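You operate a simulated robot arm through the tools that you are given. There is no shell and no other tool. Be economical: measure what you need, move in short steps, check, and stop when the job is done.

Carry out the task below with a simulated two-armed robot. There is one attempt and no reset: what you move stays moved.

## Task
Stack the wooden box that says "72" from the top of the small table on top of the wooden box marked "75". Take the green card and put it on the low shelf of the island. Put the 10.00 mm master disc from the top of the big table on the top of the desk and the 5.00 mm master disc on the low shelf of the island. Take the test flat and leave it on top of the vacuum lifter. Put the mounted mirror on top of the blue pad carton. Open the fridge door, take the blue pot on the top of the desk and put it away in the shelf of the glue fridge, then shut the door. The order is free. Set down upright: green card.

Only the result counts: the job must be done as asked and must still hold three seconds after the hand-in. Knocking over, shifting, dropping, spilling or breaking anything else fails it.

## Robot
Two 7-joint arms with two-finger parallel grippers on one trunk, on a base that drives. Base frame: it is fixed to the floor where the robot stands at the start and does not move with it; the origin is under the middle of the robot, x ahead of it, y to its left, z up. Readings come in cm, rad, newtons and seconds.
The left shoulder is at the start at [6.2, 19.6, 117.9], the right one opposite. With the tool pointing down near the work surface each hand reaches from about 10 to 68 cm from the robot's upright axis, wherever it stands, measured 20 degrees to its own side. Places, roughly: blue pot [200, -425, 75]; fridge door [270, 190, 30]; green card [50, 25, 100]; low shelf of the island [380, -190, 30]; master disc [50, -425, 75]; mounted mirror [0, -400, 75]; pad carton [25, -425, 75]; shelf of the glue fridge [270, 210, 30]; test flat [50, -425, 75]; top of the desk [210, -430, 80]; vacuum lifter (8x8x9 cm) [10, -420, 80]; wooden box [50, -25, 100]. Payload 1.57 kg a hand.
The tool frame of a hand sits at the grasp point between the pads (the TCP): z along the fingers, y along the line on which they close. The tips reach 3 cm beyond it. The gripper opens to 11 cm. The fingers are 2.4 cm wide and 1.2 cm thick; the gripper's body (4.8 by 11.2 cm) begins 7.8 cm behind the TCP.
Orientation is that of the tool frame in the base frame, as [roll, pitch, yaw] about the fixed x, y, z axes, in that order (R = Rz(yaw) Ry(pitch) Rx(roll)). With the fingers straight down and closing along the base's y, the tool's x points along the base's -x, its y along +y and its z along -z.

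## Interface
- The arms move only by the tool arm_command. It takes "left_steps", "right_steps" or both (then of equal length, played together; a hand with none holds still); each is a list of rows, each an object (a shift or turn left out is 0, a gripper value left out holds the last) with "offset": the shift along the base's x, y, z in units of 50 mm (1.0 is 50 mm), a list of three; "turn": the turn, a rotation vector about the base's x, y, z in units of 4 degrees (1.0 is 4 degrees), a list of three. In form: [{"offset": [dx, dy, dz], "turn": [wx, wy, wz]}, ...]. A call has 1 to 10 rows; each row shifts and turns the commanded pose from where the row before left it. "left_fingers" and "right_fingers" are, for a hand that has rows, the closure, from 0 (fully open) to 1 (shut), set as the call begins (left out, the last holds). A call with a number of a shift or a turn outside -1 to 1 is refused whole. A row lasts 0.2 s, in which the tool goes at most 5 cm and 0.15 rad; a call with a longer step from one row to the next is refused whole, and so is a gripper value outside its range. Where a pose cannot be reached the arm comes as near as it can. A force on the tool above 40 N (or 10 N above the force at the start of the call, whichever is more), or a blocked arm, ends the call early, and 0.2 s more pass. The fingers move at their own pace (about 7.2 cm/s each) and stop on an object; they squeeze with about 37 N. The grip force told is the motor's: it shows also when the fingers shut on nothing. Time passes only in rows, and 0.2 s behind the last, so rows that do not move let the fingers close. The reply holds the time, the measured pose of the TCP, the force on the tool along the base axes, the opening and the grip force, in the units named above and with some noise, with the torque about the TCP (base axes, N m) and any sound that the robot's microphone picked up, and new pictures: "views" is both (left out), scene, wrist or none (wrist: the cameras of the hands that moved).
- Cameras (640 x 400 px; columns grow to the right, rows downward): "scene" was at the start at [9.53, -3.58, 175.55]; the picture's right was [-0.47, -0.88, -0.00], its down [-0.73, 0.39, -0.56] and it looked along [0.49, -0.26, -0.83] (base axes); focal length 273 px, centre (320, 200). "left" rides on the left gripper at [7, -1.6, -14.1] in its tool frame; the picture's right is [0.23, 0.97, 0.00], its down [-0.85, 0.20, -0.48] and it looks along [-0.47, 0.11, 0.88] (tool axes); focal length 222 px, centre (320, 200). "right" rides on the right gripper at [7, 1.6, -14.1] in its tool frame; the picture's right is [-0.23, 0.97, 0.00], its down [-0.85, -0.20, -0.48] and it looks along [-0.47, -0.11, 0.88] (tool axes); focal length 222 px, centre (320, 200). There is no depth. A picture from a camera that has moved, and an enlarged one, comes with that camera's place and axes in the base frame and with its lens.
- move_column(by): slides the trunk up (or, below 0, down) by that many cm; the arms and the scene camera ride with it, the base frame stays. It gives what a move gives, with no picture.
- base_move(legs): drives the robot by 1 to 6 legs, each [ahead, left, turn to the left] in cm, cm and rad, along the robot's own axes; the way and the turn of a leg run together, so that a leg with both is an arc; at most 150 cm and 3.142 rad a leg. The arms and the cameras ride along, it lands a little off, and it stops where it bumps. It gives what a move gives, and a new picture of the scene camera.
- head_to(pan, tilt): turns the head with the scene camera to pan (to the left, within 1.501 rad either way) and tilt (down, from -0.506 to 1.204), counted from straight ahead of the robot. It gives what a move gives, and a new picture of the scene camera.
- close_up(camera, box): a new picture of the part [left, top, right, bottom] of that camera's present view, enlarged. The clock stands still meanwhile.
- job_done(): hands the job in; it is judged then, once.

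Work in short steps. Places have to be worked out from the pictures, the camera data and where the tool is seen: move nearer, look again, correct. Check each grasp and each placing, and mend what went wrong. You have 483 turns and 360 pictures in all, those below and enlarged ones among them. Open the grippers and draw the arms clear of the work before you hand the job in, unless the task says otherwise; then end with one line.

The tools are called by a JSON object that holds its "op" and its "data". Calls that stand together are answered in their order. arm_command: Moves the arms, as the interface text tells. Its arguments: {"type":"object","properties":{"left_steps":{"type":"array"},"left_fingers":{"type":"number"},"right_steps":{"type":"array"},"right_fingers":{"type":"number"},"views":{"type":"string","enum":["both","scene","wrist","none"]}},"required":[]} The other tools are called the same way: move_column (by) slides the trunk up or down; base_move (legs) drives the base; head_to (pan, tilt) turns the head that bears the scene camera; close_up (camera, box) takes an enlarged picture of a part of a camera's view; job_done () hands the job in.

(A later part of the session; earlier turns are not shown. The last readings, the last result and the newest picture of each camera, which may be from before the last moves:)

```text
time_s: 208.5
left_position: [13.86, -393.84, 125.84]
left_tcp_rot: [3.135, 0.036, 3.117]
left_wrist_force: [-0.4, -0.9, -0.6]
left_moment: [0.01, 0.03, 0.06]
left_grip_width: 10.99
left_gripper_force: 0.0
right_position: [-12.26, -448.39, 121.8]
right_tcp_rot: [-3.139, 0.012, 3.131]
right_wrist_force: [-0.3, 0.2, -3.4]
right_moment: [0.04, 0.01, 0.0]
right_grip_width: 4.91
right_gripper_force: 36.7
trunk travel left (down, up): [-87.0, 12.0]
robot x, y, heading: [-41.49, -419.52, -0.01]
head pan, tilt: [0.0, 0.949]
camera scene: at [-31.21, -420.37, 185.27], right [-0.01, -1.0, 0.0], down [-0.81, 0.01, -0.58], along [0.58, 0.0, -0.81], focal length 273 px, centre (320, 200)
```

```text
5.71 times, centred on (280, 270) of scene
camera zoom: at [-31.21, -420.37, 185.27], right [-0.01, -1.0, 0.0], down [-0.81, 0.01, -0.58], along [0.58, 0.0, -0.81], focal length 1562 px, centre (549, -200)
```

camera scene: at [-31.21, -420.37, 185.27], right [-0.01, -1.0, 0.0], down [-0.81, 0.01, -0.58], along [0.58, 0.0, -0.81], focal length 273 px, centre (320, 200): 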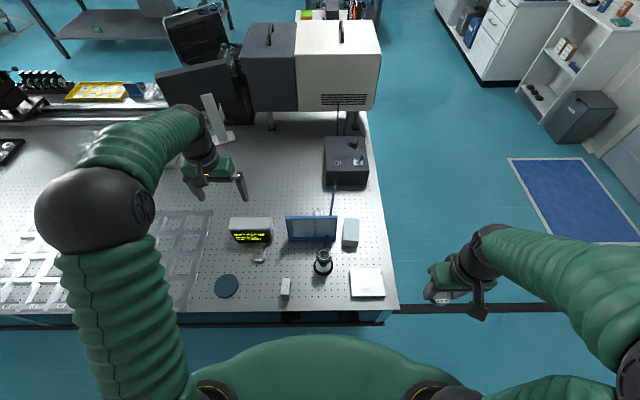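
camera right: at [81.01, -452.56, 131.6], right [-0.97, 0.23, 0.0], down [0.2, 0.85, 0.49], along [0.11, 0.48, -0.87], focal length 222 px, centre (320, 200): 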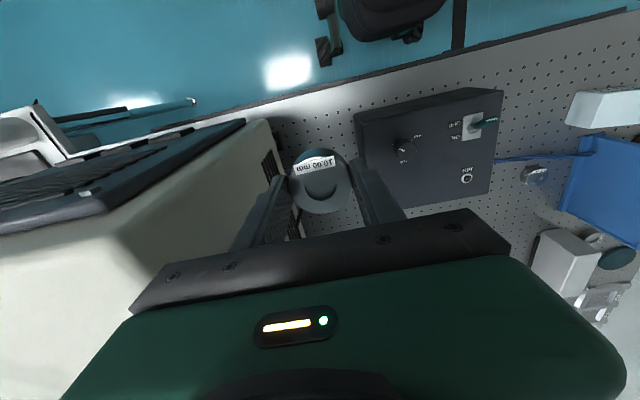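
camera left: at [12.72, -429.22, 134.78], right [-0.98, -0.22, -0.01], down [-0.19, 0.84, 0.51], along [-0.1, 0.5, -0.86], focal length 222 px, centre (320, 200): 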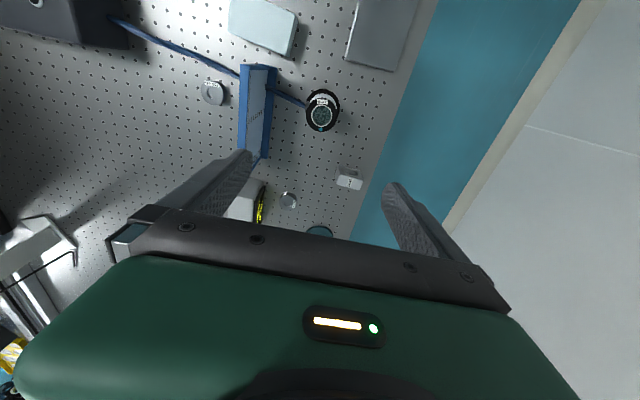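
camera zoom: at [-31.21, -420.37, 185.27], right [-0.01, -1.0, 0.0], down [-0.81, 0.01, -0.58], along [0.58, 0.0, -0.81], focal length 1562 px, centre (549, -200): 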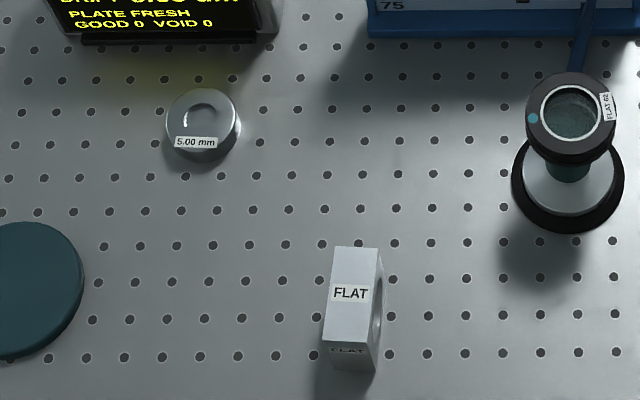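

The mirror is a small mount labelled FLAT. View it closer with the left wrist camera.

{"op": "arm_command", "data": {"left_steps": [{"offset": [-0.7, -0.35, -0.1]}, {"offset": [-0.7, -0.35, -0.2]}, {"offset": [-0.7, -0.35, -0.3]}, {"offset": [-0.7, -0.35, -0.4]}, {"offset": [-0.7, -0.35, -0.4]}, {"offset": [-0.7, -0.35, -0.4]}, {"offset": [-0.5, -0.35, -0.5]}, {"offset": [0, 0, 0]}], "views": "wrist"}}

```text
time_s: 210.3
left_position: [-9.42, -405.66, 114.5]
left_tcp_rot: [3.14, 0.036, 3.119]
left_wrist_force: [-0.1, 0.7, 0.2]
left_moment: [0.02, -0.02, 0.03]
left_grip_width: 11.02
left_gripper_force: 0.0
right_position: [-12.35, -448.06, 121.81]
right_tcp_rot: [-3.137, 0.011, 3.13]
right_wrist_force: [0.5, -0.8, -1.9]
right_moment: [0.0, -0.02, 0.0]
right_grip_width: 4.9
right_gripper_force: 37.2
trunk travel left (down, up): [-87.0, 12.0]
robot x, y, heading: [-41.75, -419.46, -0.017]
head pan, tilt: [0.0, 0.949]
camera left: at [-16.94, -407.15, 128.21], right [-0.2, 0.98, -0.01], down [0.84, 0.18, 0.51], along [0.5, 0.1, -0.86], focal length 222 px, centre (320, 200)
```

left: 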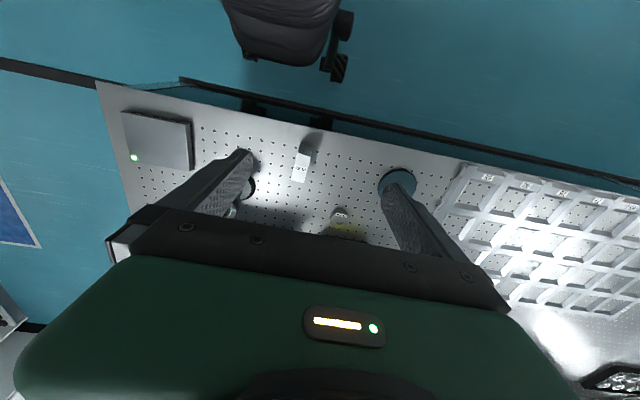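

{"op": "close_up", "data": {"camera": "left", "box": [260, 120, 360, 230]}}

```text
3.64 times, centred on (310, 175) of left
camera zoom: at [-16.94, -407.15, 128.21], right [-0.2, 0.98, -0.01], down [0.84, 0.18, 0.51], along [0.5, 0.1, -0.86], focal length 808 px, centre (356, 291)
```

zoom: 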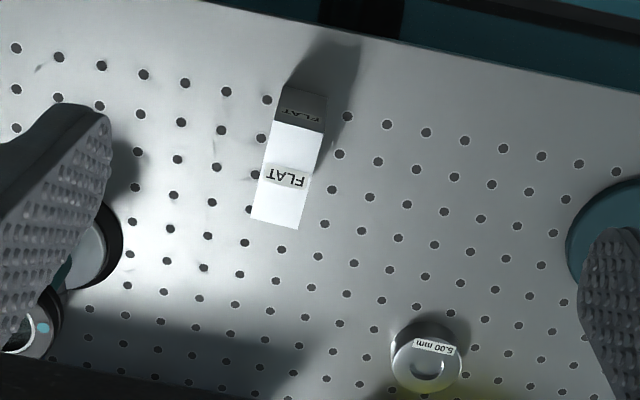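

Mirror mount: top ≈5.7×2.6 cm, centre [0,-407.5], top z≈88.5, yaw ≈-5°. Carton top ≈[25.4,-433.5,84.4]. Move over the mirror.

{"op": "arm_command", "data": {"left_steps": [{"offset": [0.65, -0.12, -0.5], "turn": [0, 0, -0.9]}, {"offset": [0.65, -0.12, -0.6]}, {"offset": [0.6, -0.12, -0.6]}, {"offset": [0, 0, -0.6]}, {"offset": [0, 0, 0]}], "views": "wrist"}}

```text
time_s: 211.5
left_position: [-0.08, -407.33, 102.77]
left_tcp_rot: [3.139, 0.034, 3.054]
left_wrist_force: [-0.4, -0.9, 0.1]
left_moment: [0.0, 0.01, 0.05]
left_grip_width: 10.99
left_gripper_force: 0.0
right_position: [-12.42, -447.96, 121.92]
right_tcp_rot: [-3.137, 0.012, 3.13]
right_wrist_force: [0.2, -0.5, -1.5]
right_moment: [-0.02, 0.04, 0.0]
right_grip_width: 4.9
right_gripper_force: 37.0
trunk travel left (down, up): [-87.0, 12.0]
robot x, y, heading: [-41.81, -419.37, -0.017]
head pan, tilt: [0.0, 0.949]
camera left: at [-7.67, -408.29, 116.66], right [-0.14, 0.99, -0.01], down [0.85, 0.13, 0.51], along [0.51, 0.07, -0.86], focal length 222 px, centre (320, 200)
```

left: 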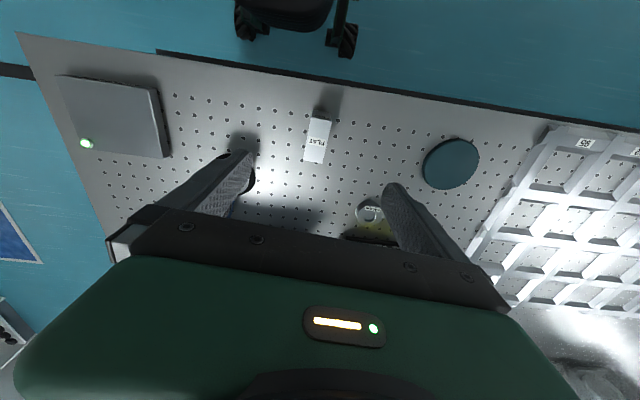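

{"op": "arm_command", "data": {"left_steps": [{"offset": [0.06, -0.03, -0.7]}, {"offset": [0, 0, -0.8]}, {"offset": [0, 0, -0.8]}, {"offset": [0, 0, -0.6]}, {"offset": [0, 0, 0]}], "left_fingers": 0.4, "views": "wrist"}}

```text
time_s: 212.7
left_position: [0.24, -407.64, 88.13]
left_tcp_rot: [3.14, 0.037, 3.055]
left_wrist_force: [-0.8, -0.3, 0.9]
left_moment: [0.01, 0.01, -0.01]
left_grip_width: 6.58
left_gripper_force: 0.0
right_position: [-12.5, -448.0, 121.85]
right_tcp_rot: [-3.138, 0.013, 3.132]
right_wrist_force: [-0.5, 0.7, -2.8]
right_moment: [-0.01, 0.01, -0.03]
right_grip_width: 4.89
right_gripper_force: 36.9
trunk travel left (down, up): [-87.0, 12.0]
robot x, y, heading: [-41.66, -419.22, -0.014]
head pan, tilt: [0.0, 0.949]
camera left: at [-7.43, -408.59, 101.98], right [-0.14, 0.99, -0.01], down [0.85, 0.13, 0.51], along [0.51, 0.07, -0.86], focal length 222 px, centre (320, 200)
```

left: 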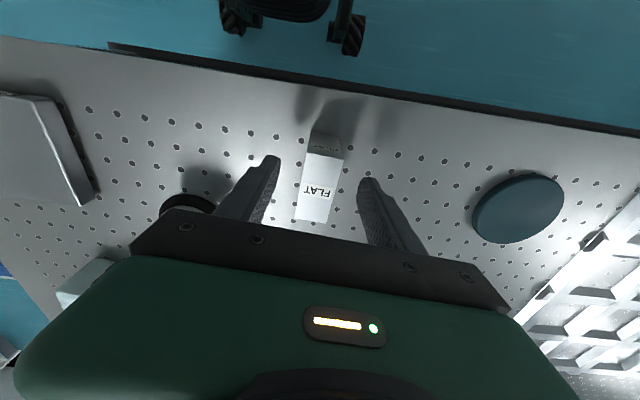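

{"op": "arm_command", "data": {"left_steps": [{"offset": [-0.06, -0.02, -0.25]}, {"offset": [0, 0, -0.2]}, {"offset": [0, 0, 0]}], "views": "none"}}

{"op": "arm_command", "data": {"left_steps": [{"offset": [0, 0, 0]}, {"offset": [0, 0, 0]}, {"offset": [0, 0, 0]}], "left_fingers": 1, "views": "wrist"}}

```text
time_s: 213.5
left_position: [-0.33, -407.74, 86.04]
left_tcp_rot: [3.141, 0.037, 3.053]
left_wrist_force: [0.5, -1.5, -0.3]
left_moment: [0.03, 0.0, 0.02]
left_grip_width: 6.6
left_gripper_force: 0.1
right_position: [-12.4, -448.07, 121.97]
right_tcp_rot: [-3.136, 0.012, 3.131]
right_wrist_force: [0.6, 0.0, -2.2]
right_moment: [-0.02, 0.0, 0.0]
right_grip_width: 4.88
right_gripper_force: 36.4
trunk travel left (down, up): [-87.0, 12.0]
robot x, y, heading: [-41.88, -419.71, -0.008]
head pan, tilt: [0.0, 0.949]
```

```text
time_s: 214.3
left_position: [-0.2, -407.71, 85.81]
left_tcp_rot: [3.141, 0.038, 3.054]
left_wrist_force: [1.1, -0.1, -0.8]
left_moment: [0.03, 0.06, -0.04]
left_grip_width: 2.78
left_gripper_force: 36.9
right_position: [-12.35, -448.0, 121.9]
right_tcp_rot: [-3.136, 0.012, 3.131]
right_wrist_force: [0.7, -0.5, -2.0]
right_moment: [0.03, 0.01, -0.02]
right_grip_width: 4.92
right_gripper_force: 36.8
trunk travel left (down, up): [-87.0, 12.0]
robot x, y, heading: [-42.06, -419.7, -0.015]
head pan, tilt: [0.0, 0.949]
camera left: at [-7.78, -408.61, 99.75], right [-0.14, 0.99, -0.01], down [0.85, 0.13, 0.51], along [0.5, 0.07, -0.86], focal length 222 px, centre (320, 200)
```

left: 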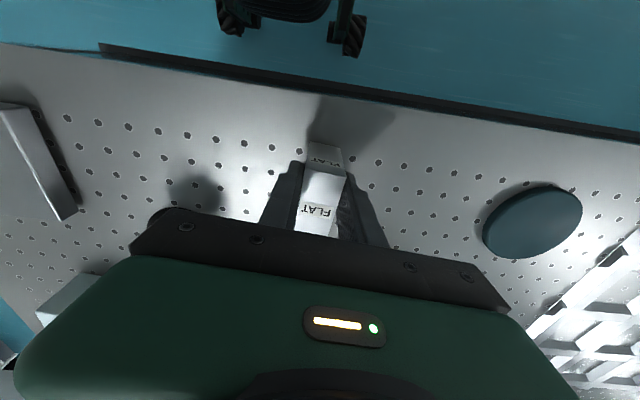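

Gripped. Lift 26 cm.

{"op": "arm_command", "data": {"left_steps": [{"offset": [0, 0, 0.4]}, {"offset": [0, 0, 0.8]}, {"offset": [0, 0, 0.8]}, {"offset": [0, 0, 0.8]}, {"offset": [0, 0, 0.8]}, {"offset": [0, 0, 0.8]}, {"offset": [0, 0, 0.8]}, {"offset": [0, 0, 0]}], "views": "wrist"}}

{"op": "base_move", "data": {"legs": [[2, -24, 0.012]]}}

```text
time_s: 216.1
left_position: [0.01, -407.6, 112.1]
left_tcp_rot: [-3.142, 0.036, 3.054]
left_wrist_force: [0.2, -0.5, -2.9]
left_moment: [0.01, 0.03, 0.01]
left_grip_width: 2.78
left_gripper_force: 36.9
right_position: [-12.32, -447.95, 121.8]
right_tcp_rot: [-3.137, 0.012, 3.131]
right_wrist_force: [-0.5, 0.3, -2.8]
right_moment: [-0.04, 0.03, 0.02]
right_grip_width: 4.89
right_gripper_force: 36.7
trunk travel left (down, up): [-87.0, 12.0]
robot x, y, heading: [-41.92, -419.26, -0.011]
head pan, tilt: [0.0, 0.949]
camera left: at [-7.65, -408.56, 125.93], right [-0.14, 0.99, -0.01], down [0.85, 0.12, 0.51], along [0.5, 0.07, -0.86], focal length 222 px, centre (320, 200)
```

left: 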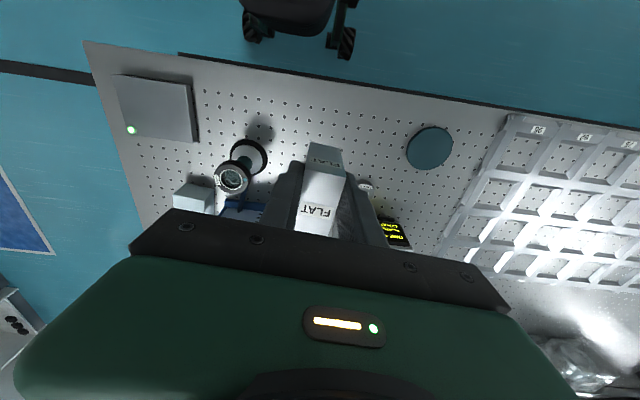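

```text
time_s: 217.9
left_position: [1.66, -430.79, 112.22]
left_tcp_rot: [-3.141, 0.036, 3.067]
left_wrist_force: [-0.5, 0.4, -2.4]
left_moment: [-0.03, 0.04, -0.01]
left_grip_width: 2.76
left_gripper_force: 37.4
right_position: [-10.34, -471.33, 122.01]
right_tcp_rot: [-3.133, 0.014, -3.14]
right_wrist_force: [-0.1, -0.2, -2.7]
right_moment: [0.0, 0.01, -0.03]
right_grip_width: 4.91
right_gripper_force: 37.2
trunk travel left (down, up): [-87.0, 12.0]
robot x, y, heading: [-40.48, -443.53, 0.0]
head pan, tilt: [0.0, 0.949]
camera scene: at [-29.47, -443.18, 185.28], right [0.0, -1.0, 0.0], down [-0.81, 0.0, -0.58], along [0.58, 0.0, -0.81], focal length 273 px, centre (320, 200)
```

scene: 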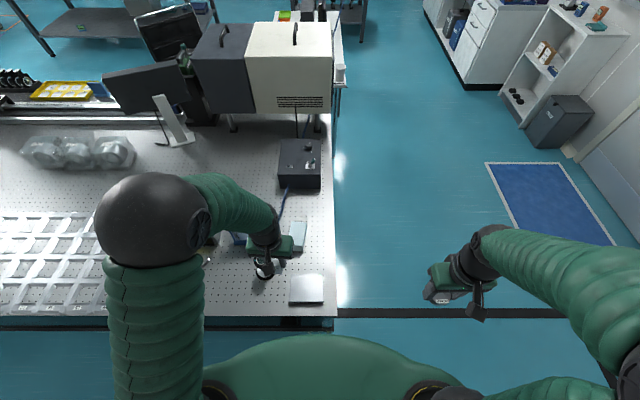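

Move the mirror over the carton.

{"op": "arm_command", "data": {"left_steps": [{"offset": [0.8, -0.09, 0]}, {"offset": [0.8, -0.09, 0]}, {"offset": [0.8, -0.09, 0]}, {"offset": [0.8, -0.09, 0]}, {"offset": [0.8, -0.09, 0]}, {"offset": [0.7, -0.09, 0]}, {"offset": [0, 0, 0]}], "views": "both"}}

```text
time_s: 219.5
left_position: [24.99, -433.84, 112.1]
left_tcp_rot: [3.141, 0.038, 3.065]
left_wrist_force: [0.8, 0.0, -1.4]
left_moment: [0.01, 0.03, 0.03]
left_grip_width: 2.79
left_gripper_force: 37.2
right_position: [-10.46, -471.73, 121.95]
right_tcp_rot: [-3.133, 0.014, -3.139]
right_wrist_force: [-0.4, -0.3, -2.0]
right_moment: [0.02, -0.02, -0.01]
right_grip_width: 4.9
right_gripper_force: 37.2
trunk travel left (down, up): [-87.0, 12.0]
robot x, y, heading: [-40.18, -443.12, 0.004]
head pan, tilt: [0.0, 0.949]
camera scene: at [-29.32, -443.72, 185.27], right [0.0, -1.0, 0.0], down [-0.81, 0.0, -0.58], along [0.58, 0.0, -0.81], focal length 273 px, centre (320, 200)
camera left: at [17.28, -434.8, 125.88], right [-0.15, 0.99, -0.01], down [0.85, 0.13, 0.51], along [0.5, 0.07, -0.86], focal length 222 px, centre (320, 200)
```

scene: 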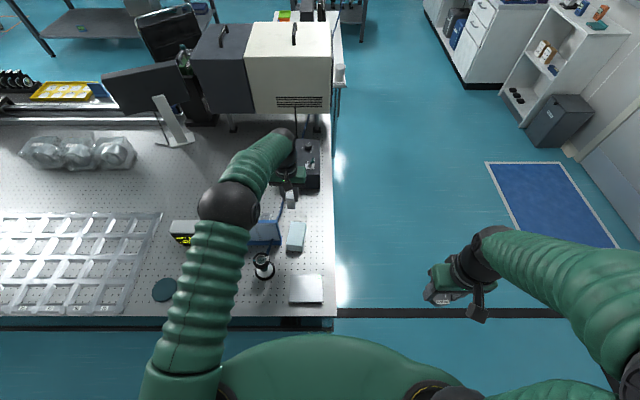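
left: 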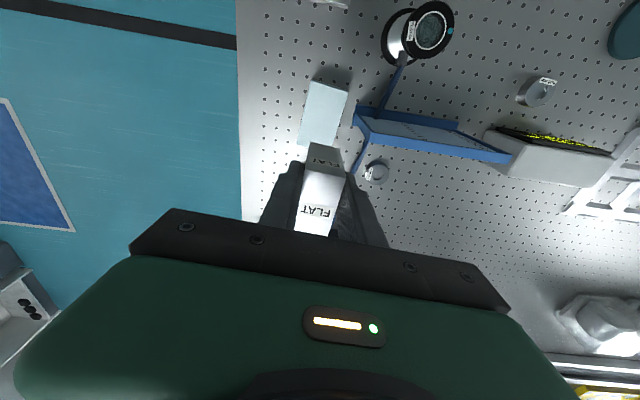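

Aligned over the carton. Lower to z≈93; I'll open only partly at release since the heat card's end is near.

{"op": "arm_command", "data": {"left_steps": [{"offset": [0.06, 0, -0.7]}, {"offset": [0, 0, -0.8]}, {"offset": [0, 0, -0.8]}, {"offset": [0, 0, -0.8]}, {"offset": [0, 0, -0.6]}, {"offset": [0, 0, 0]}], "views": "both"}}

```text
time_s: 220.9
left_position: [25.28, -433.84, 93.85]
left_tcp_rot: [3.141, 0.037, 3.064]
left_wrist_force: [-0.5, 0.3, -2.7]
left_moment: [0.01, 0.01, -0.01]
left_grip_width: 2.77
left_gripper_force: 37.1
right_position: [-10.43, -471.57, 121.99]
right_tcp_rot: [-3.134, 0.014, -3.139]
right_wrist_force: [-0.4, 0.2, -2.0]
right_moment: [-0.01, 0.0, 0.02]
right_grip_width: 4.91
right_gripper_force: 37.2
trunk travel left (down, up): [-87.0, 12.0]
robot x, y, heading: [-39.93, -443.35, -0.002]
head pan, tilt: [0.0, 0.949]
camera scene: at [-29.29, -443.6, 185.27], right [0.0, -1.0, 0.0], down [-0.81, 0.0, -0.58], along [0.58, 0.0, -0.81], focal length 273 px, centre (320, 200)
camera left: at [17.65, -434.81, 107.61], right [-0.15, 0.99, -0.01], down [0.85, 0.13, 0.51], along [0.51, 0.07, -0.86], focal length 222 px, centre (320, 200)
```

scene: 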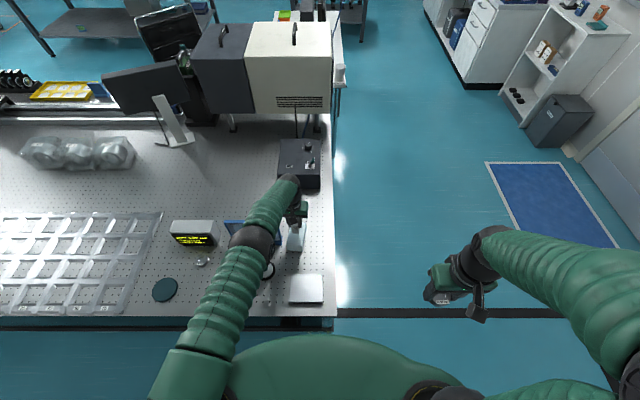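
left: 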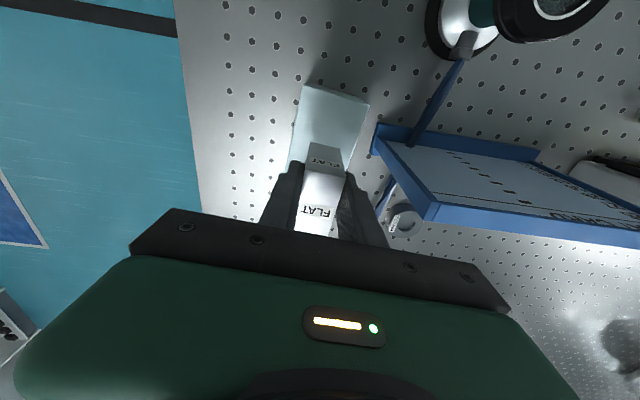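

{"op": "arm_command", "data": {"left_steps": [{"offset": [0, 0, -0.2]}, {"offset": [0, 0, -0.2]}, {"offset": [0, 0, -0.1]}, {"offset": [0, 0, -0.05]}, {"offset": [0, 0, 0]}], "views": "none"}}

```text
time_s: 222.1
left_position: [24.78, -433.73, 91.44]
left_tcp_rot: [-3.141, 0.043, 3.065]
left_wrist_force: [5.0, 1.7, 22.3]
left_moment: [-0.1, 0.06, -0.01]
left_grip_width: 2.8
left_gripper_force: 37.2
left hand out of reach, approached as far as the arm can: row 3
right_position: [-10.51, -471.49, 121.91]
right_tcp_rot: [-3.133, 0.015, -3.14]
right_wrist_force: [-0.2, 0.7, -2.7]
right_moment: [0.02, 0.0, 0.0]
right_grip_width: 4.93
right_gripper_force: 37.3
trunk travel left (down, up): [-87.0, 12.0]
robot x, y, heading: [-39.86, -443.51, -0.004]
head pan, tilt: [0.0, 0.949]
```

Contact on the carton. Open partially (≈5 cm).

{"op": "arm_command", "data": {"left_steps": [{"offset": [0, 0, 0.06]}, {"offset": [0, 0, 0]}], "views": "none"}}

{"op": "arm_command", "data": {"left_steps": [{"offset": [0, 0, 0]}, {"offset": [0, 0, 0]}, {"offset": [0, 0, 0]}], "left_fingers": 0.55, "views": "wrist"}}

```text
time_s: 222.7
left_position: [24.68, -433.66, 91.21]
left_tcp_rot: [-3.141, 0.036, 3.066]
left_wrist_force: [1.1, 0.1, 10.2]
left_moment: [-0.09, -0.55, -0.02]
left_grip_width: 2.77
left_gripper_force: 36.8
right_position: [-10.47, -471.72, 122.0]
right_tcp_rot: [-3.134, 0.014, -3.14]
right_wrist_force: [-0.8, -0.1, -2.3]
right_moment: [-0.05, -0.04, -0.01]
right_grip_width: 4.91
right_gripper_force: 36.8
trunk travel left (down, up): [-87.0, 12.0]
robot x, y, heading: [-40.24, -443.76, -0.008]
head pan, tilt: [0.0, 0.949]
```

```text
time_s: 223.5
left_position: [24.93, -433.61, 91.32]
left_tcp_rot: [-3.141, 0.036, 3.067]
left_wrist_force: [-0.4, 0.3, 0.8]
left_moment: [-0.02, 0.01, 0.01]
left_grip_width: 4.95
left_gripper_force: 0.1
right_position: [-10.53, -471.52, 121.91]
right_tcp_rot: [-3.136, 0.015, -3.14]
right_wrist_force: [0.4, 0.0, -2.2]
right_moment: [-0.01, 0.01, -0.03]
right_grip_width: 4.89
right_gripper_force: 36.5
trunk travel left (down, up): [-87.0, 12.0]
robot x, y, heading: [-39.83, -443.49, -0.002]
head pan, tilt: [0.0, 0.949]
camera left: at [17.26, -434.66, 105.08], right [-0.15, 0.99, -0.01], down [0.85, 0.13, 0.51], along [0.5, 0.07, -0.86], focal length 222 px, centre (320, 200)
```

left: 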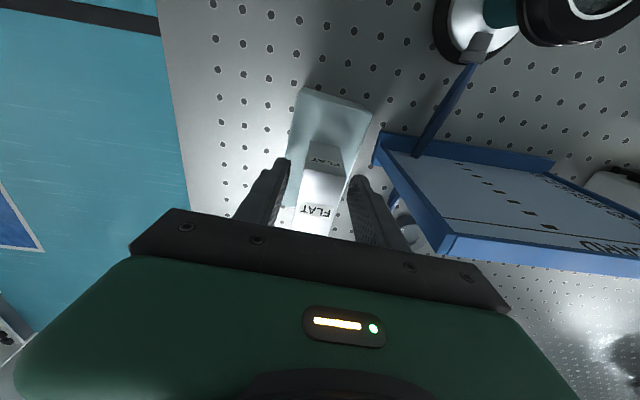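

Mirror stands on the carton. Lift straight up.

{"op": "arm_command", "data": {"left_steps": [{"offset": [0, 0, 0.3]}, {"offset": [0, 0, 0.6]}, {"offset": [0, 0, 0.8]}, {"offset": [0, 0, 0.8]}, {"offset": [0, 0, 0.8]}, {"offset": [-0.4, 0, 0.8]}, {"offset": [-0.7, 0, 0.4]}, {"offset": [-0.8, 0, 0]}, {"offset": [-0.8, 0, 0]}, {"offset": [-0.8, 0, 0]}], "views": "both"}}

```text
time_s: 225.7
left_position: [27.95, -437.02, 112.4]
left_tcp_rot: [3.141, 0.036, 3.068]
left_wrist_force: [0.3, -0.3, -0.7]
left_moment: [0.01, -0.01, -0.02]
left_grip_width: 4.92
left_gripper_force: 0.0
left hand out of reach, approached as far as the arm can: row 2, 3, 4, 5, 6, 7, 8, 9, 10
right_position: [-10.4, -471.63, 121.92]
right_tcp_rot: [-3.136, 0.013, -3.141]
right_wrist_force: [0.2, -0.5, -2.8]
right_moment: [0.0, 0.01, -0.01]
right_grip_width: 4.92
right_gripper_force: 37.2
trunk travel left (down, up): [-87.0, 12.0]
robot x, y, heading: [-39.88, -443.41, 0.003]
head pan, tilt: [0.0, 0.949]
camera scene: at [-29.31, -443.66, 185.27], right [0.0, -1.0, 0.0], down [-0.81, 0.0, -0.58], along [0.58, 0.0, -0.81], focal length 273 px, centre (320, 200)
camera left: at [20.3, -438.08, 126.31], right [-0.15, 0.99, -0.01], down [0.85, 0.13, 0.51], along [0.5, 0.07, -0.86], focal length 222 px, centre (320, 200)
```

scene: 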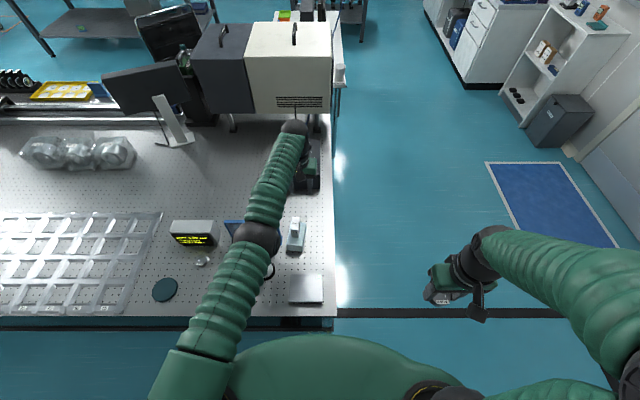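
left: 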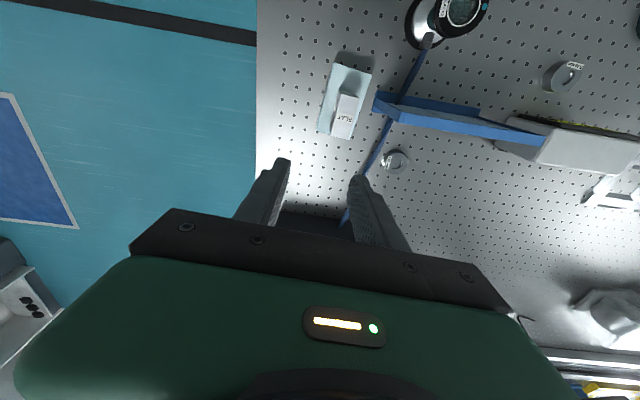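

The arm ran near its limit while rising, but the mirror seems fine. Check it and retract.

{"op": "close_up", "data": {"camera": "left", "box": [290, 20, 500, 180]}}

{"op": "arm_command", "data": {"left_steps": [{"offset": [-0.5, 0.2, 0.2]}, {"offset": [-0.5, 0.2, 0.2]}, {"offset": [-0.5, 0.2, 0.2]}, {"offset": [-0.5, 0.2, 0]}], "views": "none"}}

```text
2.50 times, centred on (395, 100) of left
camera zoom: at [20.3, -438.08, 126.31], right [-0.15, 0.99, -0.01], down [0.85, 0.13, 0.51], along [0.5, 0.07, -0.86], focal length 555 px, centre (132, 450)
```

zoom: 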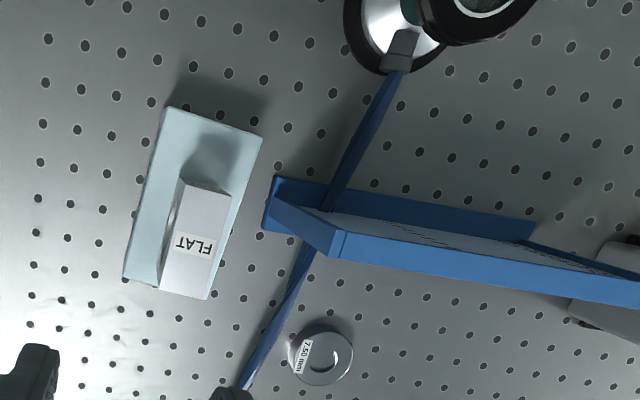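

```text
time_s: 226.7
left_position: [28.13, -435.76, 114.62]
left_tcp_rot: [3.141, 0.035, 3.064]
left_wrist_force: [0.5, -0.2, -1.0]
left_moment: [0.02, 0.02, -0.01]
left_grip_width: 4.94
left_gripper_force: 0.0
left hand out of reach, approached as far as the arm can: row 1, 2, 3, 4
right_position: [-10.43, -471.57, 121.93]
right_tcp_rot: [-3.133, 0.014, -3.141]
right_wrist_force: [-0.6, -1.0, -2.3]
right_moment: [0.0, -0.01, 0.02]
right_grip_width: 4.88
right_gripper_force: 37.1
trunk travel left (down, up): [-87.0, 12.0]
robot x, y, heading: [-39.88, -443.45, -0.005]
head pan, tilt: [0.0, 0.949]
```

Mirror is properly on the carton. The arm is stuck straight; pitch the hand forward to bend the elbow.

{"op": "arm_command", "data": {"left_steps": [{"turn": [0, -1, 0]}, {"turn": [0, -1, 0]}, {"turn": [0, -1, 0]}, {"turn": [0, -1, 0]}, {"turn": [0, -1, 0]}, {"offset": [0, 0, 0]}], "views": "none"}}

```text
time_s: 228.1
left_position: [35.95, -437.5, 114.74]
left_tcp_rot: [3.112, 0.38, 3.058]
left_wrist_force: [0.4, 0.1, -0.2]
left_moment: [0.0, 0.0, -0.01]
left_grip_width: 4.93
left_gripper_force: 0.0
left hand out of reach, approached as far as the arm can: row 1, 2, 3, 4, 5
right_position: [-10.26, -471.59, 122.11]
right_tcp_rot: [-3.135, 0.014, -3.139]
right_wrist_force: [1.1, 0.0, -2.2]
right_moment: [-0.03, -0.02, 0.02]
right_grip_width: 4.89
right_gripper_force: 37.1
trunk travel left (down, up): [-87.0, 12.0]
robot x, y, heading: [-39.99, -443.31, -0.0]
head pan, tilt: [0.0, 0.949]
```

{"op": "arm_command", "data": {"left_steps": [{"offset": [0, 0.5, 0.5], "turn": [0, 1, 0]}, {"offset": [0, 0.5, 0.5], "turn": [0, 1, 0]}, {"offset": [0, 0.5, 0.5], "turn": [0, 1, 0]}, {"offset": [-0.3, 0.3, 0.5], "turn": [0, 1, 0]}, {"offset": [-0.3, 0.3, 0.5], "turn": [0, 1, 0]}], "views": "scene"}}

```text
time_s: 229.3
left_position: [27.92, -426.36, 126.63]
left_tcp_rot: [3.141, 0.036, 3.064]
left_wrist_force: [0.3, -0.1, 0.1]
left_moment: [-0.02, 0.02, 0.01]
left_grip_width: 4.95
left_gripper_force: 0.0
left hand out of reach, approached as far as the arm can: row 1, 2, 3, 4, 5
right_position: [-10.51, -471.58, 122.05]
right_tcp_rot: [-3.134, 0.013, -3.139]
right_wrist_force: [-0.1, 0.1, -2.1]
right_moment: [-0.03, -0.01, 0.03]
right_grip_width: 4.89
right_gripper_force: 36.9
trunk travel left (down, up): [-87.0, 12.0]
robot x, y, heading: [-40.11, -443.43, -0.002]
head pan, tilt: [0.0, 0.949]
camera scene: at [-29.48, -443.56, 185.28], right [0.0, -1.0, 0.0], down [-0.81, 0.0, -0.58], along [0.58, 0.0, -0.81], focal length 273 px, centre (320, 200)
```

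scene: 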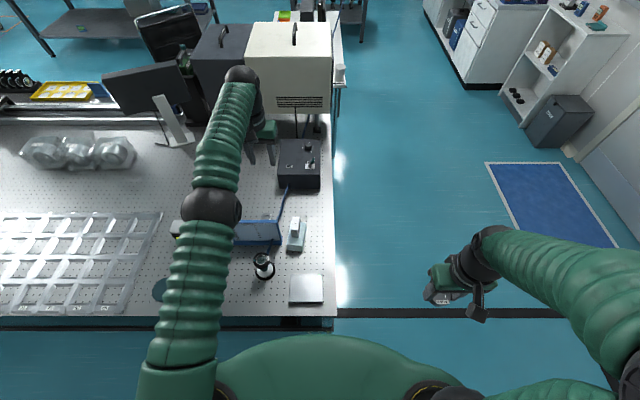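

Try pitching the other way, which should make the elbow bend.

{"op": "arm_command", "data": {"left_steps": [{"turn": [0, 1, 0]}, {"turn": [0, 1, 0]}, {"turn": [0, 1, 0]}, {"turn": [0, 1, 0]}, {"turn": [0, 1, 0]}, {"offset": [0, 0, 0]}], "views": "none"}}

```text
time_s: 230.7
left_position: [19.36, -427.97, 127.7]
left_tcp_rot: [-3.115, -0.313, 3.06]
left_wrist_force: [-0.3, 0.4, 0.2]
left_moment: [-0.02, -0.01, -0.01]
left_grip_width: 4.96
left_gripper_force: 0.2
left hand out of reach, approached as far as the arm can: row 1, 2, 3, 4, 5
right_position: [-10.41, -471.6, 121.95]
right_tcp_rot: [-3.135, 0.016, -3.14]
right_wrist_force: [0.4, 0.0, -2.2]
right_moment: [0.03, 0.01, -0.02]
right_grip_width: 4.89
right_gripper_force: 37.0
trunk travel left (down, up): [-87.0, 12.0]
robot x, y, heading: [-40.34, -443.73, -0.002]
head pan, tilt: [0.0, 0.949]
```

Bring the commanded point back out to the present place to resync.

{"op": "arm_command", "data": {"left_steps": [{"offset": [0.9, 0, 0]}, {"offset": [0.9, 0, 0]}, {"offset": [0.9, 0, 0]}, {"offset": [0.9, 0, 0]}, {"offset": [0.9, 0, 0]}], "views": "none"}}

```text
time_s: 231.9
left_position: [19.87, -427.6, 126.88]
left_tcp_rot: [-3.116, -0.312, 3.059]
left_wrist_force: [-0.4, -0.7, -0.8]
left_moment: [-0.04, 0.04, 0.02]
left_grip_width: 4.95
left_gripper_force: 0.2
left hand out of reach, approached as far as the arm can: row 1, 2, 3, 4, 5
right_position: [-10.35, -471.63, 121.94]
right_tcp_rot: [-3.134, 0.013, -3.14]
right_wrist_force: [0.0, -0.4, -2.0]
right_moment: [0.02, 0.05, 0.0]
right_grip_width: 4.93
right_gripper_force: 36.8
trunk travel left (down, up): [-87.0, 12.0]
robot x, y, heading: [-39.91, -443.19, -0.005]
head pan, tilt: [0.0, 0.949]
```

{"op": "arm_command", "data": {"left_steps": [{"offset": [0, 0.8, 0], "turn": [1, 0, 0]}, {"offset": [0, 0.8, 0], "turn": [1, 0, 0]}, {"offset": [0, 0.8, 0], "turn": [1, 0, 0]}, {"offset": [0, 0.8, 0], "turn": [1, 0, 0]}, {"offset": [0, 0.8, 0], "turn": [1, 0, 0]}], "views": "none"}}

```text
time_s: 233.1
left_position: [19.74, -407.27, 126.89]
left_tcp_rot: [2.804, -0.321, -3.105]
left_wrist_force: [0.4, -0.1, 0.5]
left_moment: [0.01, 0.02, 0.0]
left_grip_width: 4.96
left_gripper_force: 0.1
right_position: [-10.43, -471.36, 121.92]
right_tcp_rot: [-3.132, 0.014, -3.141]
right_wrist_force: [0.0, 0.0, -1.2]
right_moment: [0.01, 0.0, -0.03]
right_grip_width: 4.89
right_gripper_force: 37.2
trunk travel left (down, up): [-87.0, 12.0]
robot x, y, heading: [-39.93, -443.56, -0.002]
head pan, tilt: [0.0, 0.949]
```

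Reachable again. Draw back in x and undo the tilts.

{"op": "arm_command", "data": {"left_steps": [{"offset": [-0.6, 0, 0], "turn": [-1, 0, 0]}, {"offset": [-0.6, 0, 0], "turn": [-1, 0, 0]}, {"offset": [-0.6, 0, 0], "turn": [-1, 0, 0]}, {"offset": [-0.6, 0, 0], "turn": [-1, 0, 0]}, {"offset": [-0.6, 0, 0], "turn": [-1, 0, 0]}], "views": "none"}}

```text
time_s: 234.3
left_position: [14.97, -406.02, 127.49]
left_tcp_rot: [3.108, -0.306, 3.054]
left_wrist_force: [-0.7, -0.6, 0.4]
left_moment: [-0.01, -0.08, -0.02]
left_grip_width: 4.96
left_gripper_force: 0.0
left hand out of reach, approached as far as the arm can: row 1, 2, 3, 4
right_position: [-10.66, -471.36, 122.14]
right_tcp_rot: [-3.133, 0.02, -3.139]
right_wrist_force: [-0.3, -0.3, -1.8]
right_moment: [0.01, -0.03, 0.02]
right_grip_width: 4.87
right_gripper_force: 37.1
trunk travel left (down, up): [-87.0, 12.0]
robot x, y, heading: [-40.18, -443.36, -0.001]
head pan, tilt: [0.0, 0.949]
```

{"op": "arm_command", "data": {"left_steps": [{"offset": [0, 0, 0]}, {"offset": [0, 0, 0]}, {"offset": [0, 0, 0]}], "views": "scene"}}

```text
time_s: 235.1
left_position: [15.21, -406.1, 127.39]
left_tcp_rot: [3.108, -0.313, 3.053]
left_wrist_force: [0.4, 0.6, 0.1]
left_moment: [0.0, -0.03, -0.05]
left_grip_width: 4.96
left_gripper_force: 0.1
right_position: [-10.54, -471.45, 122.05]
right_tcp_rot: [-3.132, 0.013, -3.139]
right_wrist_force: [-0.5, 0.0, -2.3]
right_moment: [0.01, -0.01, 0.06]
right_grip_width: 4.9
right_gripper_force: 36.5
trunk travel left (down, up): [-87.0, 12.0]
robot x, y, heading: [-40.11, -443.2, -0.006]
head pan, tilt: [0.0, 0.949]
camera scene: at [-29.54, -443.3, 185.28], right [0.0, -1.0, 0.0], down [-0.81, 0.0, -0.58], along [0.58, 0.0, -0.81], focal length 273 px, centre (320, 200)
```

scene: 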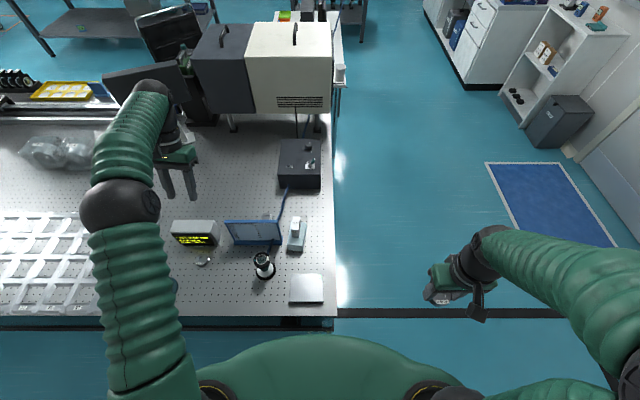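

{"op": "arm_command", "data": {"left_steps": [{"offset": [-0.4, 0.1, 0], "turn": [0, -0.5, 0]}, {"offset": [-0.4, 0.1, 0], "turn": [0, -0.5, 0]}, {"offset": [-0.4, 0.1, 0], "turn": [0, -0.5, 0]}, {"offset": [-0.4, 0.1, 0], "turn": [0, -0.5, 0]}, {"offset": [-0.4, 0.1, 0], "turn": [0, -0.5, 0]}, {"offset": [-0.4, 0.1, 0], "turn": [0, -0.5, 0]}, {"offset": [0, 0, 0], "turn": [0, -0.5, 0]}, {"offset": [0, 0, 0], "turn": [0, -0.5, 0]}], "views": "none"}}

```text
time_s: 236.9
left_position: [3.22, -403.47, 127.13]
left_tcp_rot: [3.085, -0.037, 3.056]
left_wrist_force: [-0.3, 0.2, 0.2]
left_moment: [0.0, -0.02, 0.02]
left_grip_width: 4.94
left_gripper_force: 0.1
right_position: [-10.38, -471.35, 121.83]
right_tcp_rot: [-3.134, 0.013, -3.139]
right_wrist_force: [-0.1, 0.1, -2.7]
right_moment: [0.01, 0.03, -0.02]
right_grip_width: 4.9
right_gripper_force: 36.8
trunk travel left (down, up): [-87.0, 12.0]
robot x, y, heading: [-39.98, -443.26, 0.0]
head pan, tilt: [0.0, 0.949]
```

Arm is normal again. Move the base left 30 cm for the 5.00 mm disc and position the left hand near it.

{"op": "base_move", "data": {"legs": [[0, 30, 0]]}}

{"op": "arm_command", "data": {"left_steps": [{"offset": [0.2, -0.4, -0.4], "turn": [0.8, -0.5, 0.3]}, {"offset": [0.2, -0.4, -0.6]}, {"offset": [0.1, -0.4, -0.6]}, {"offset": [0, -0.4, -0.6]}, {"offset": [0, -0.4, -0.4]}, {"offset": [0, 0, 0]}], "left_fingers": 0.3, "views": "wrist"}}

```text
time_s: 238.9
left_position: [3.53, -375.26, 127.5]
left_tcp_rot: [3.073, -0.036, 3.05]
left_wrist_force: [0.0, -0.4, 0.5]
left_moment: [0.03, 0.02, 0.01]
left_grip_width: 4.94
left_gripper_force: 0.1
right_position: [-10.34, -443.41, 121.65]
right_tcp_rot: [3.14, 0.013, 3.138]
right_wrist_force: [0.7, 0.3, -1.6]
right_moment: [0.01, 0.0, 0.0]
right_grip_width: 4.9
right_gripper_force: 37.0
trunk travel left (down, up): [-87.0, 12.0]
robot x, y, heading: [-39.88, -413.73, -0.001]
head pan, tilt: [0.0, 0.949]
camera scene: at [-29.32, -415.48, 185.27], right [-0.01, -1.0, -0.01], down [-0.81, 0.01, -0.58], along [0.58, 0.0, -0.81], focal length 273 px, centre (320, 200)
```

scene: 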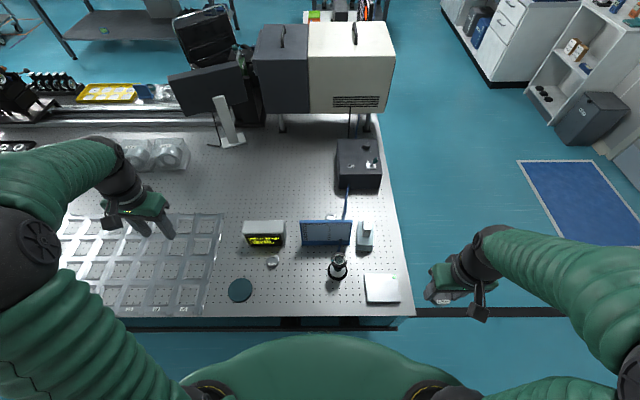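

```text
time_s: 240.3
left_position: [5.94, -384.17, 113.9]
left_tcp_rot: [3.028, -0.006, 3.073]
left_wrist_force: [0.4, 0.8, -0.4]
left_moment: [-0.06, -0.01, 0.0]
left_grip_width: 7.68
left_gripper_force: 0.1
right_position: [-10.41, -441.81, 122.03]
right_tcp_rot: [-3.133, 0.014, 3.14]
right_wrist_force: [0.0, 0.6, -2.1]
right_moment: [-0.03, -0.01, 0.01]
right_grip_width: 4.89
right_gripper_force: 37.4
trunk travel left (down, up): [-87.0, 12.0]
robot x, y, heading: [-39.73, -413.96, -0.005]
head pan, tilt: [0.0, 0.949]
camera left: at [-1.12, -386.93, 127.77], right [-0.16, 0.98, 0.11], down [0.87, 0.08, 0.49], along [0.47, 0.18, -0.86], focal length 222 px, centre (320, 200)
```

left: 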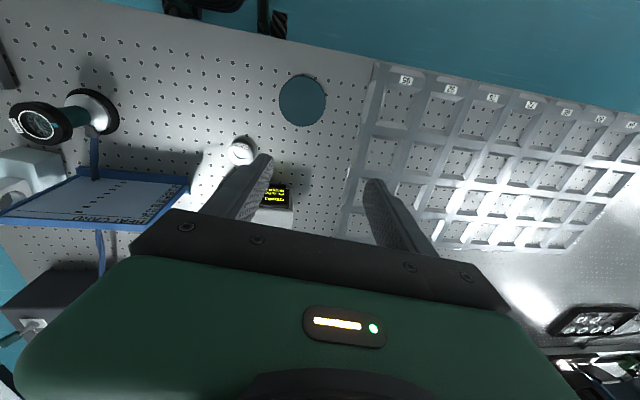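

Fix the roll and move above the 5.00 mm disc ≈[14.8,-396].

{"op": "arm_command", "data": {"left_steps": [{"offset": [0.6, -0.7, -0.2], "turn": [-0.8, 0, 0.5]}, {"offset": [0.6, -0.8, 0], "turn": [-0.8, 0, 0.5]}, {"offset": [0.5, -0.8, -0.2]}, {"offset": [0, 0, -0.8]}, {"offset": [0, 0, -0.8]}, {"offset": [0, 0, -0.8]}, {"offset": [0, 0, 0]}], "views": "wrist"}}

```text
time_s: 241.9
left_position: [14.31, -396.23, 100.23]
left_tcp_rot: [3.134, -0.001, -3.141]
left_wrist_force: [-0.6, -0.5, 0.2]
left_moment: [0.02, -0.03, -0.01]
left_grip_width: 7.7
left_gripper_force: 0.1
right_position: [-10.5, -442.48, 121.97]
right_tcp_rot: [-3.137, 0.013, 3.136]
right_wrist_force: [-1.0, -0.1, -3.0]
right_moment: [-0.05, -0.03, 0.0]
right_grip_width: 4.92
right_gripper_force: 37.4
trunk travel left (down, up): [-87.0, 12.0]
robot x, y, heading: [-39.67, -413.51, -0.006]
head pan, tilt: [0.0, 0.949]
camera left: at [7.4, -397.98, 114.31], right [-0.23, 0.97, 0.01], down [0.86, 0.2, 0.48], along [0.47, 0.12, -0.88], focal length 222 px, centre (320, 200)
```

left: 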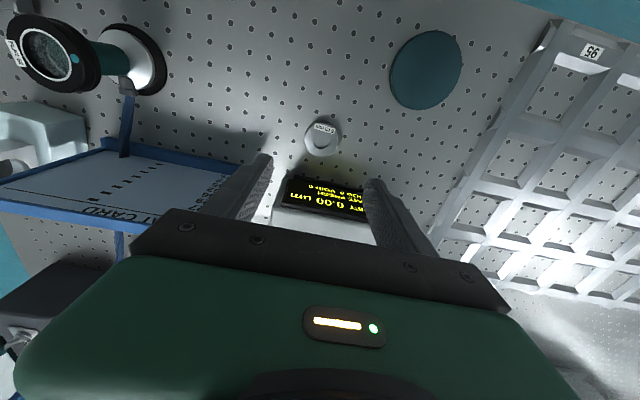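

{"op": "arm_command", "data": {"left_steps": [{"offset": [0.1, 0.1, -0.7]}, {"offset": [0, 0, -0.8]}, {"offset": [0, 0, -0.8]}, {"offset": [0, 0, -0.6]}, {"offset": [0, 0, 0]}], "views": "wrist"}}

```text
time_s: 243.1
left_position: [15.05, -395.72, 85.41]
left_tcp_rot: [3.135, -0.001, 3.141]
left_wrist_force: [-0.2, 0.7, 0.2]
left_moment: [0.01, -0.05, 0.0]
left_grip_width: 7.68
left_gripper_force: 0.1
right_position: [-10.46, -442.41, 121.88]
right_tcp_rot: [-3.136, 0.014, 3.137]
right_wrist_force: [-0.4, -0.8, -2.2]
right_moment: [-0.01, -0.01, 0.03]
right_grip_width: 4.9
right_gripper_force: 37.1
trunk travel left (down, up): [-87.0, 12.0]
robot x, y, heading: [-40.12, -413.91, -0.007]
head pan, tilt: [0.0, 0.949]
camera left: at [8.03, -397.42, 99.47], right [-0.23, 0.97, 0.01], down [0.86, 0.2, 0.48], along [0.46, 0.12, -0.88], focal length 222 px, centre (320, 200)
```

left: 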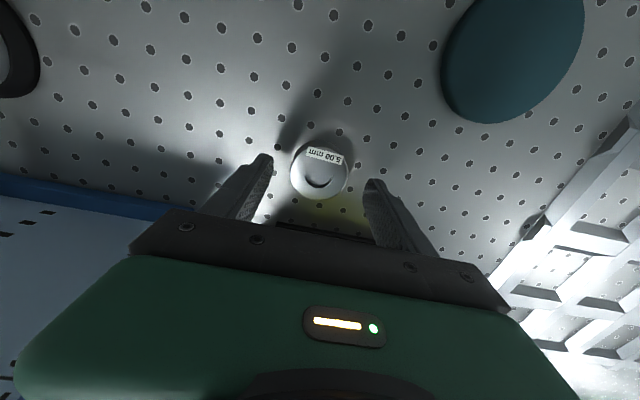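

{"op": "arm_command", "data": {"left_steps": [{"offset": [-0.02, 0, -0.2]}, {"offset": [0, 0, -0.2]}, {"offset": [0, 0, 0]}], "views": "none"}}

{"op": "arm_command", "data": {"left_steps": [{"offset": [0, 0, 0]}, {"offset": [0, 0, 0]}, {"offset": [0, 0, 0]}], "left_fingers": 1, "views": "wrist"}}

```text
time_s: 243.9
left_position: [14.76, -395.71, 83.42]
left_tcp_rot: [3.136, -0.003, 3.139]
left_wrist_force: [-0.1, -0.1, 0.1]
left_moment: [-0.01, 0.03, -0.01]
left_grip_width: 7.7
left_gripper_force: 0.0
right_position: [-10.48, -442.36, 121.97]
right_tcp_rot: [-3.137, 0.014, 3.136]
right_wrist_force: [0.3, 0.1, -2.3]
right_moment: [-0.01, 0.01, 0.01]
right_grip_width: 4.87
right_gripper_force: 37.2
trunk travel left (down, up): [-87.0, 12.0]
robot x, y, heading: [-39.99, -413.72, -0.01]
head pan, tilt: [0.0, 0.949]
```

```text
time_s: 244.7
left_position: [14.7, -395.67, 83.42]
left_tcp_rot: [3.136, -0.002, -3.141]
left_wrist_force: [-0.6, 0.0, 1.0]
left_moment: [-0.08, 0.0, 0.03]
left_grip_width: 4.9
left_gripper_force: 37.3
right_position: [-10.56, -442.31, 121.86]
right_tcp_rot: [-3.136, 0.014, 3.137]
right_wrist_force: [0.6, 1.0, -1.8]
right_moment: [-0.01, -0.01, 0.01]
right_grip_width: 4.9
right_gripper_force: 36.8
trunk travel left (down, up): [-87.0, 12.0]
robot x, y, heading: [-40.11, -414.0, -0.007]
head pan, tilt: [0.0, 0.949]
camera left: at [7.74, -397.32, 97.51], right [-0.23, 0.97, 0.01], down [0.86, 0.2, 0.48], along [0.46, 0.12, -0.88], focal length 222 px, centre (320, 200)
```

left: 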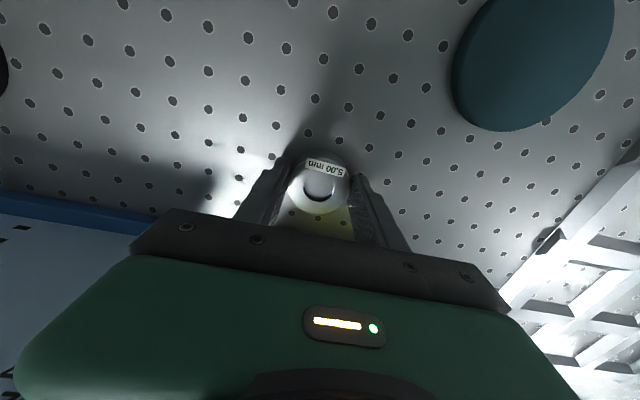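

Gripped (4.9 cm). Lift and retract.

{"op": "arm_command", "data": {"left_steps": [{"offset": [0, 0, 0.3]}, {"offset": [0, 0, 0.7]}, {"offset": [0, 0, 0.9]}, {"offset": [0, 0, 0.9]}, {"offset": [0, 0, 0.9]}, {"offset": [0, 0, 0.9]}, {"offset": [-0.4, 0, 0.8]}, {"offset": [-0.7, 0, 0.6]}, {"offset": [-0.7, 0, 0.6]}, {"offset": [-0.7, 0, 0]}], "views": "both"}}

```text
time_s: 246.9
left_position: [2.13, -395.08, 116.88]
left_tcp_rot: [3.134, 0.001, -3.141]
left_wrist_force: [0.2, 0.1, -2.3]
left_moment: [0.02, -0.04, 0.06]
left_grip_width: 4.89
left_gripper_force: 38.1
right_position: [-10.54, -442.45, 121.99]
right_tcp_rot: [-3.137, 0.015, 3.14]
right_wrist_force: [0.0, 0.1, -2.2]
right_moment: [0.06, 0.01, 0.0]
right_grip_width: 4.9
right_gripper_force: 37.3
trunk travel left (down, up): [-87.0, 12.0]
robot x, y, heading: [-39.76, -413.92, -0.007]
head pan, tilt: [0.0, 0.949]
camera scene: at [-29.56, -414.07, 185.29], right [-0.01, -1.0, 0.0], down [-0.81, 0.0, -0.58], along [0.58, 0.0, -0.81], focal length 273 px, centre (320, 200)
camera left: at [-4.87, -396.85, 130.87], right [-0.23, 0.97, 0.01], down [0.85, 0.2, 0.48], along [0.47, 0.12, -0.88], focal length 222 px, centre (320, 200)
```

scene: 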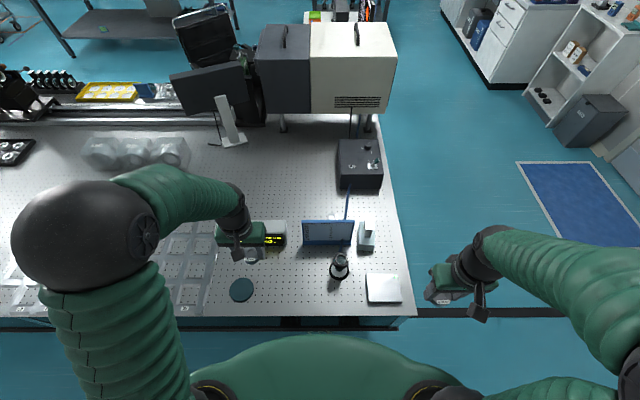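
left: 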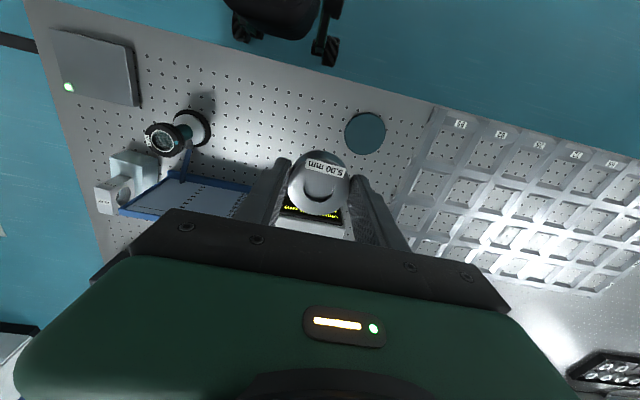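

Both discs held; mirror stands. Drive around the table end and along behind the desk (y≈-518) to x≈200.

{"op": "base_move", "data": {"legs": [[0, -104, 0.007], [120, 0, 0]]}}

{"op": "head_to", "data": {"pan": 0.5, "tilt": 0.6}}

```text
time_s: 257.7
left_position: [121.43, -490.04, 116.67]
left_tcp_rot: [3.137, -0.001, -3.103]
left_wrist_force: [0.1, 0.2, -1.0]
left_moment: [0.04, 0.01, 0.0]
left_grip_width: 4.91
left_gripper_force: 37.1
right_position: [110.76, -537.67, 121.93]
right_tcp_rot: [-3.135, 0.014, -3.105]
right_wrist_force: [-1.1, -0.5, -3.3]
right_moment: [-0.02, -0.03, 0.04]
right_grip_width: 4.89
right_gripper_force: 36.6
trunk travel left (down, up): [-87.0, 12.0]
robot x, y, heading: [80.32, -510.55, 0.032]
head pan, tilt: [0.0, 0.949]
camera scene: at [90.64, -510.17, 185.28], right [0.04, -1.0, 0.0], down [-0.81, -0.03, -0.58], along [0.58, 0.02, -0.81], focal length 273 px, centre (320, 200)
```

scene: 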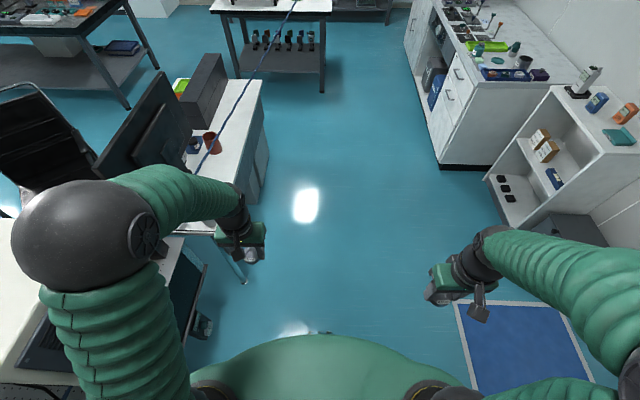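

```text
time_s: 258.7
left_position: [121.49, -490.02, 116.74]
left_tcp_rot: [3.134, -0.002, -3.102]
left_wrist_force: [0.5, 0.2, -3.2]
left_moment: [-0.01, 0.03, 0.01]
left_grip_width: 4.86
left_gripper_force: 36.8
right_position: [110.75, -537.79, 122.0]
right_tcp_rot: [-3.137, 0.015, -3.104]
right_wrist_force: [0.8, 0.3, -2.6]
right_moment: [0.01, -0.01, 0.0]
right_grip_width: 4.89
right_gripper_force: 36.3
trunk travel left (down, up): [-87.0, 12.0]
robot x, y, heading: [80.3, -510.64, 0.036]
head pan, tilt: [0.499, 0.6]
camera scene: at [91.22, -505.94, 188.1], right [0.51, -0.86, 0.0], down [-0.49, -0.29, -0.82], along [0.71, 0.42, -0.57], focal length 273 px, centre (320, 200)
```

scene: 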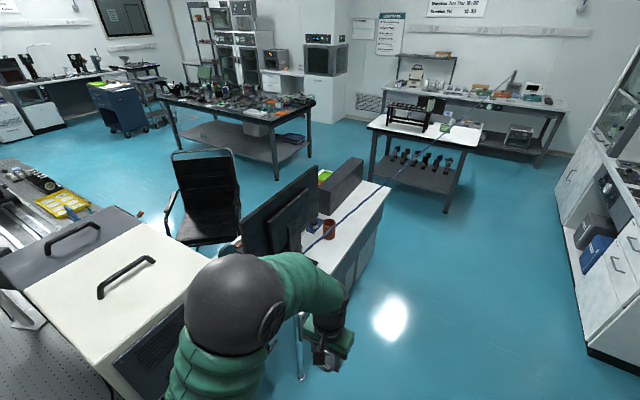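

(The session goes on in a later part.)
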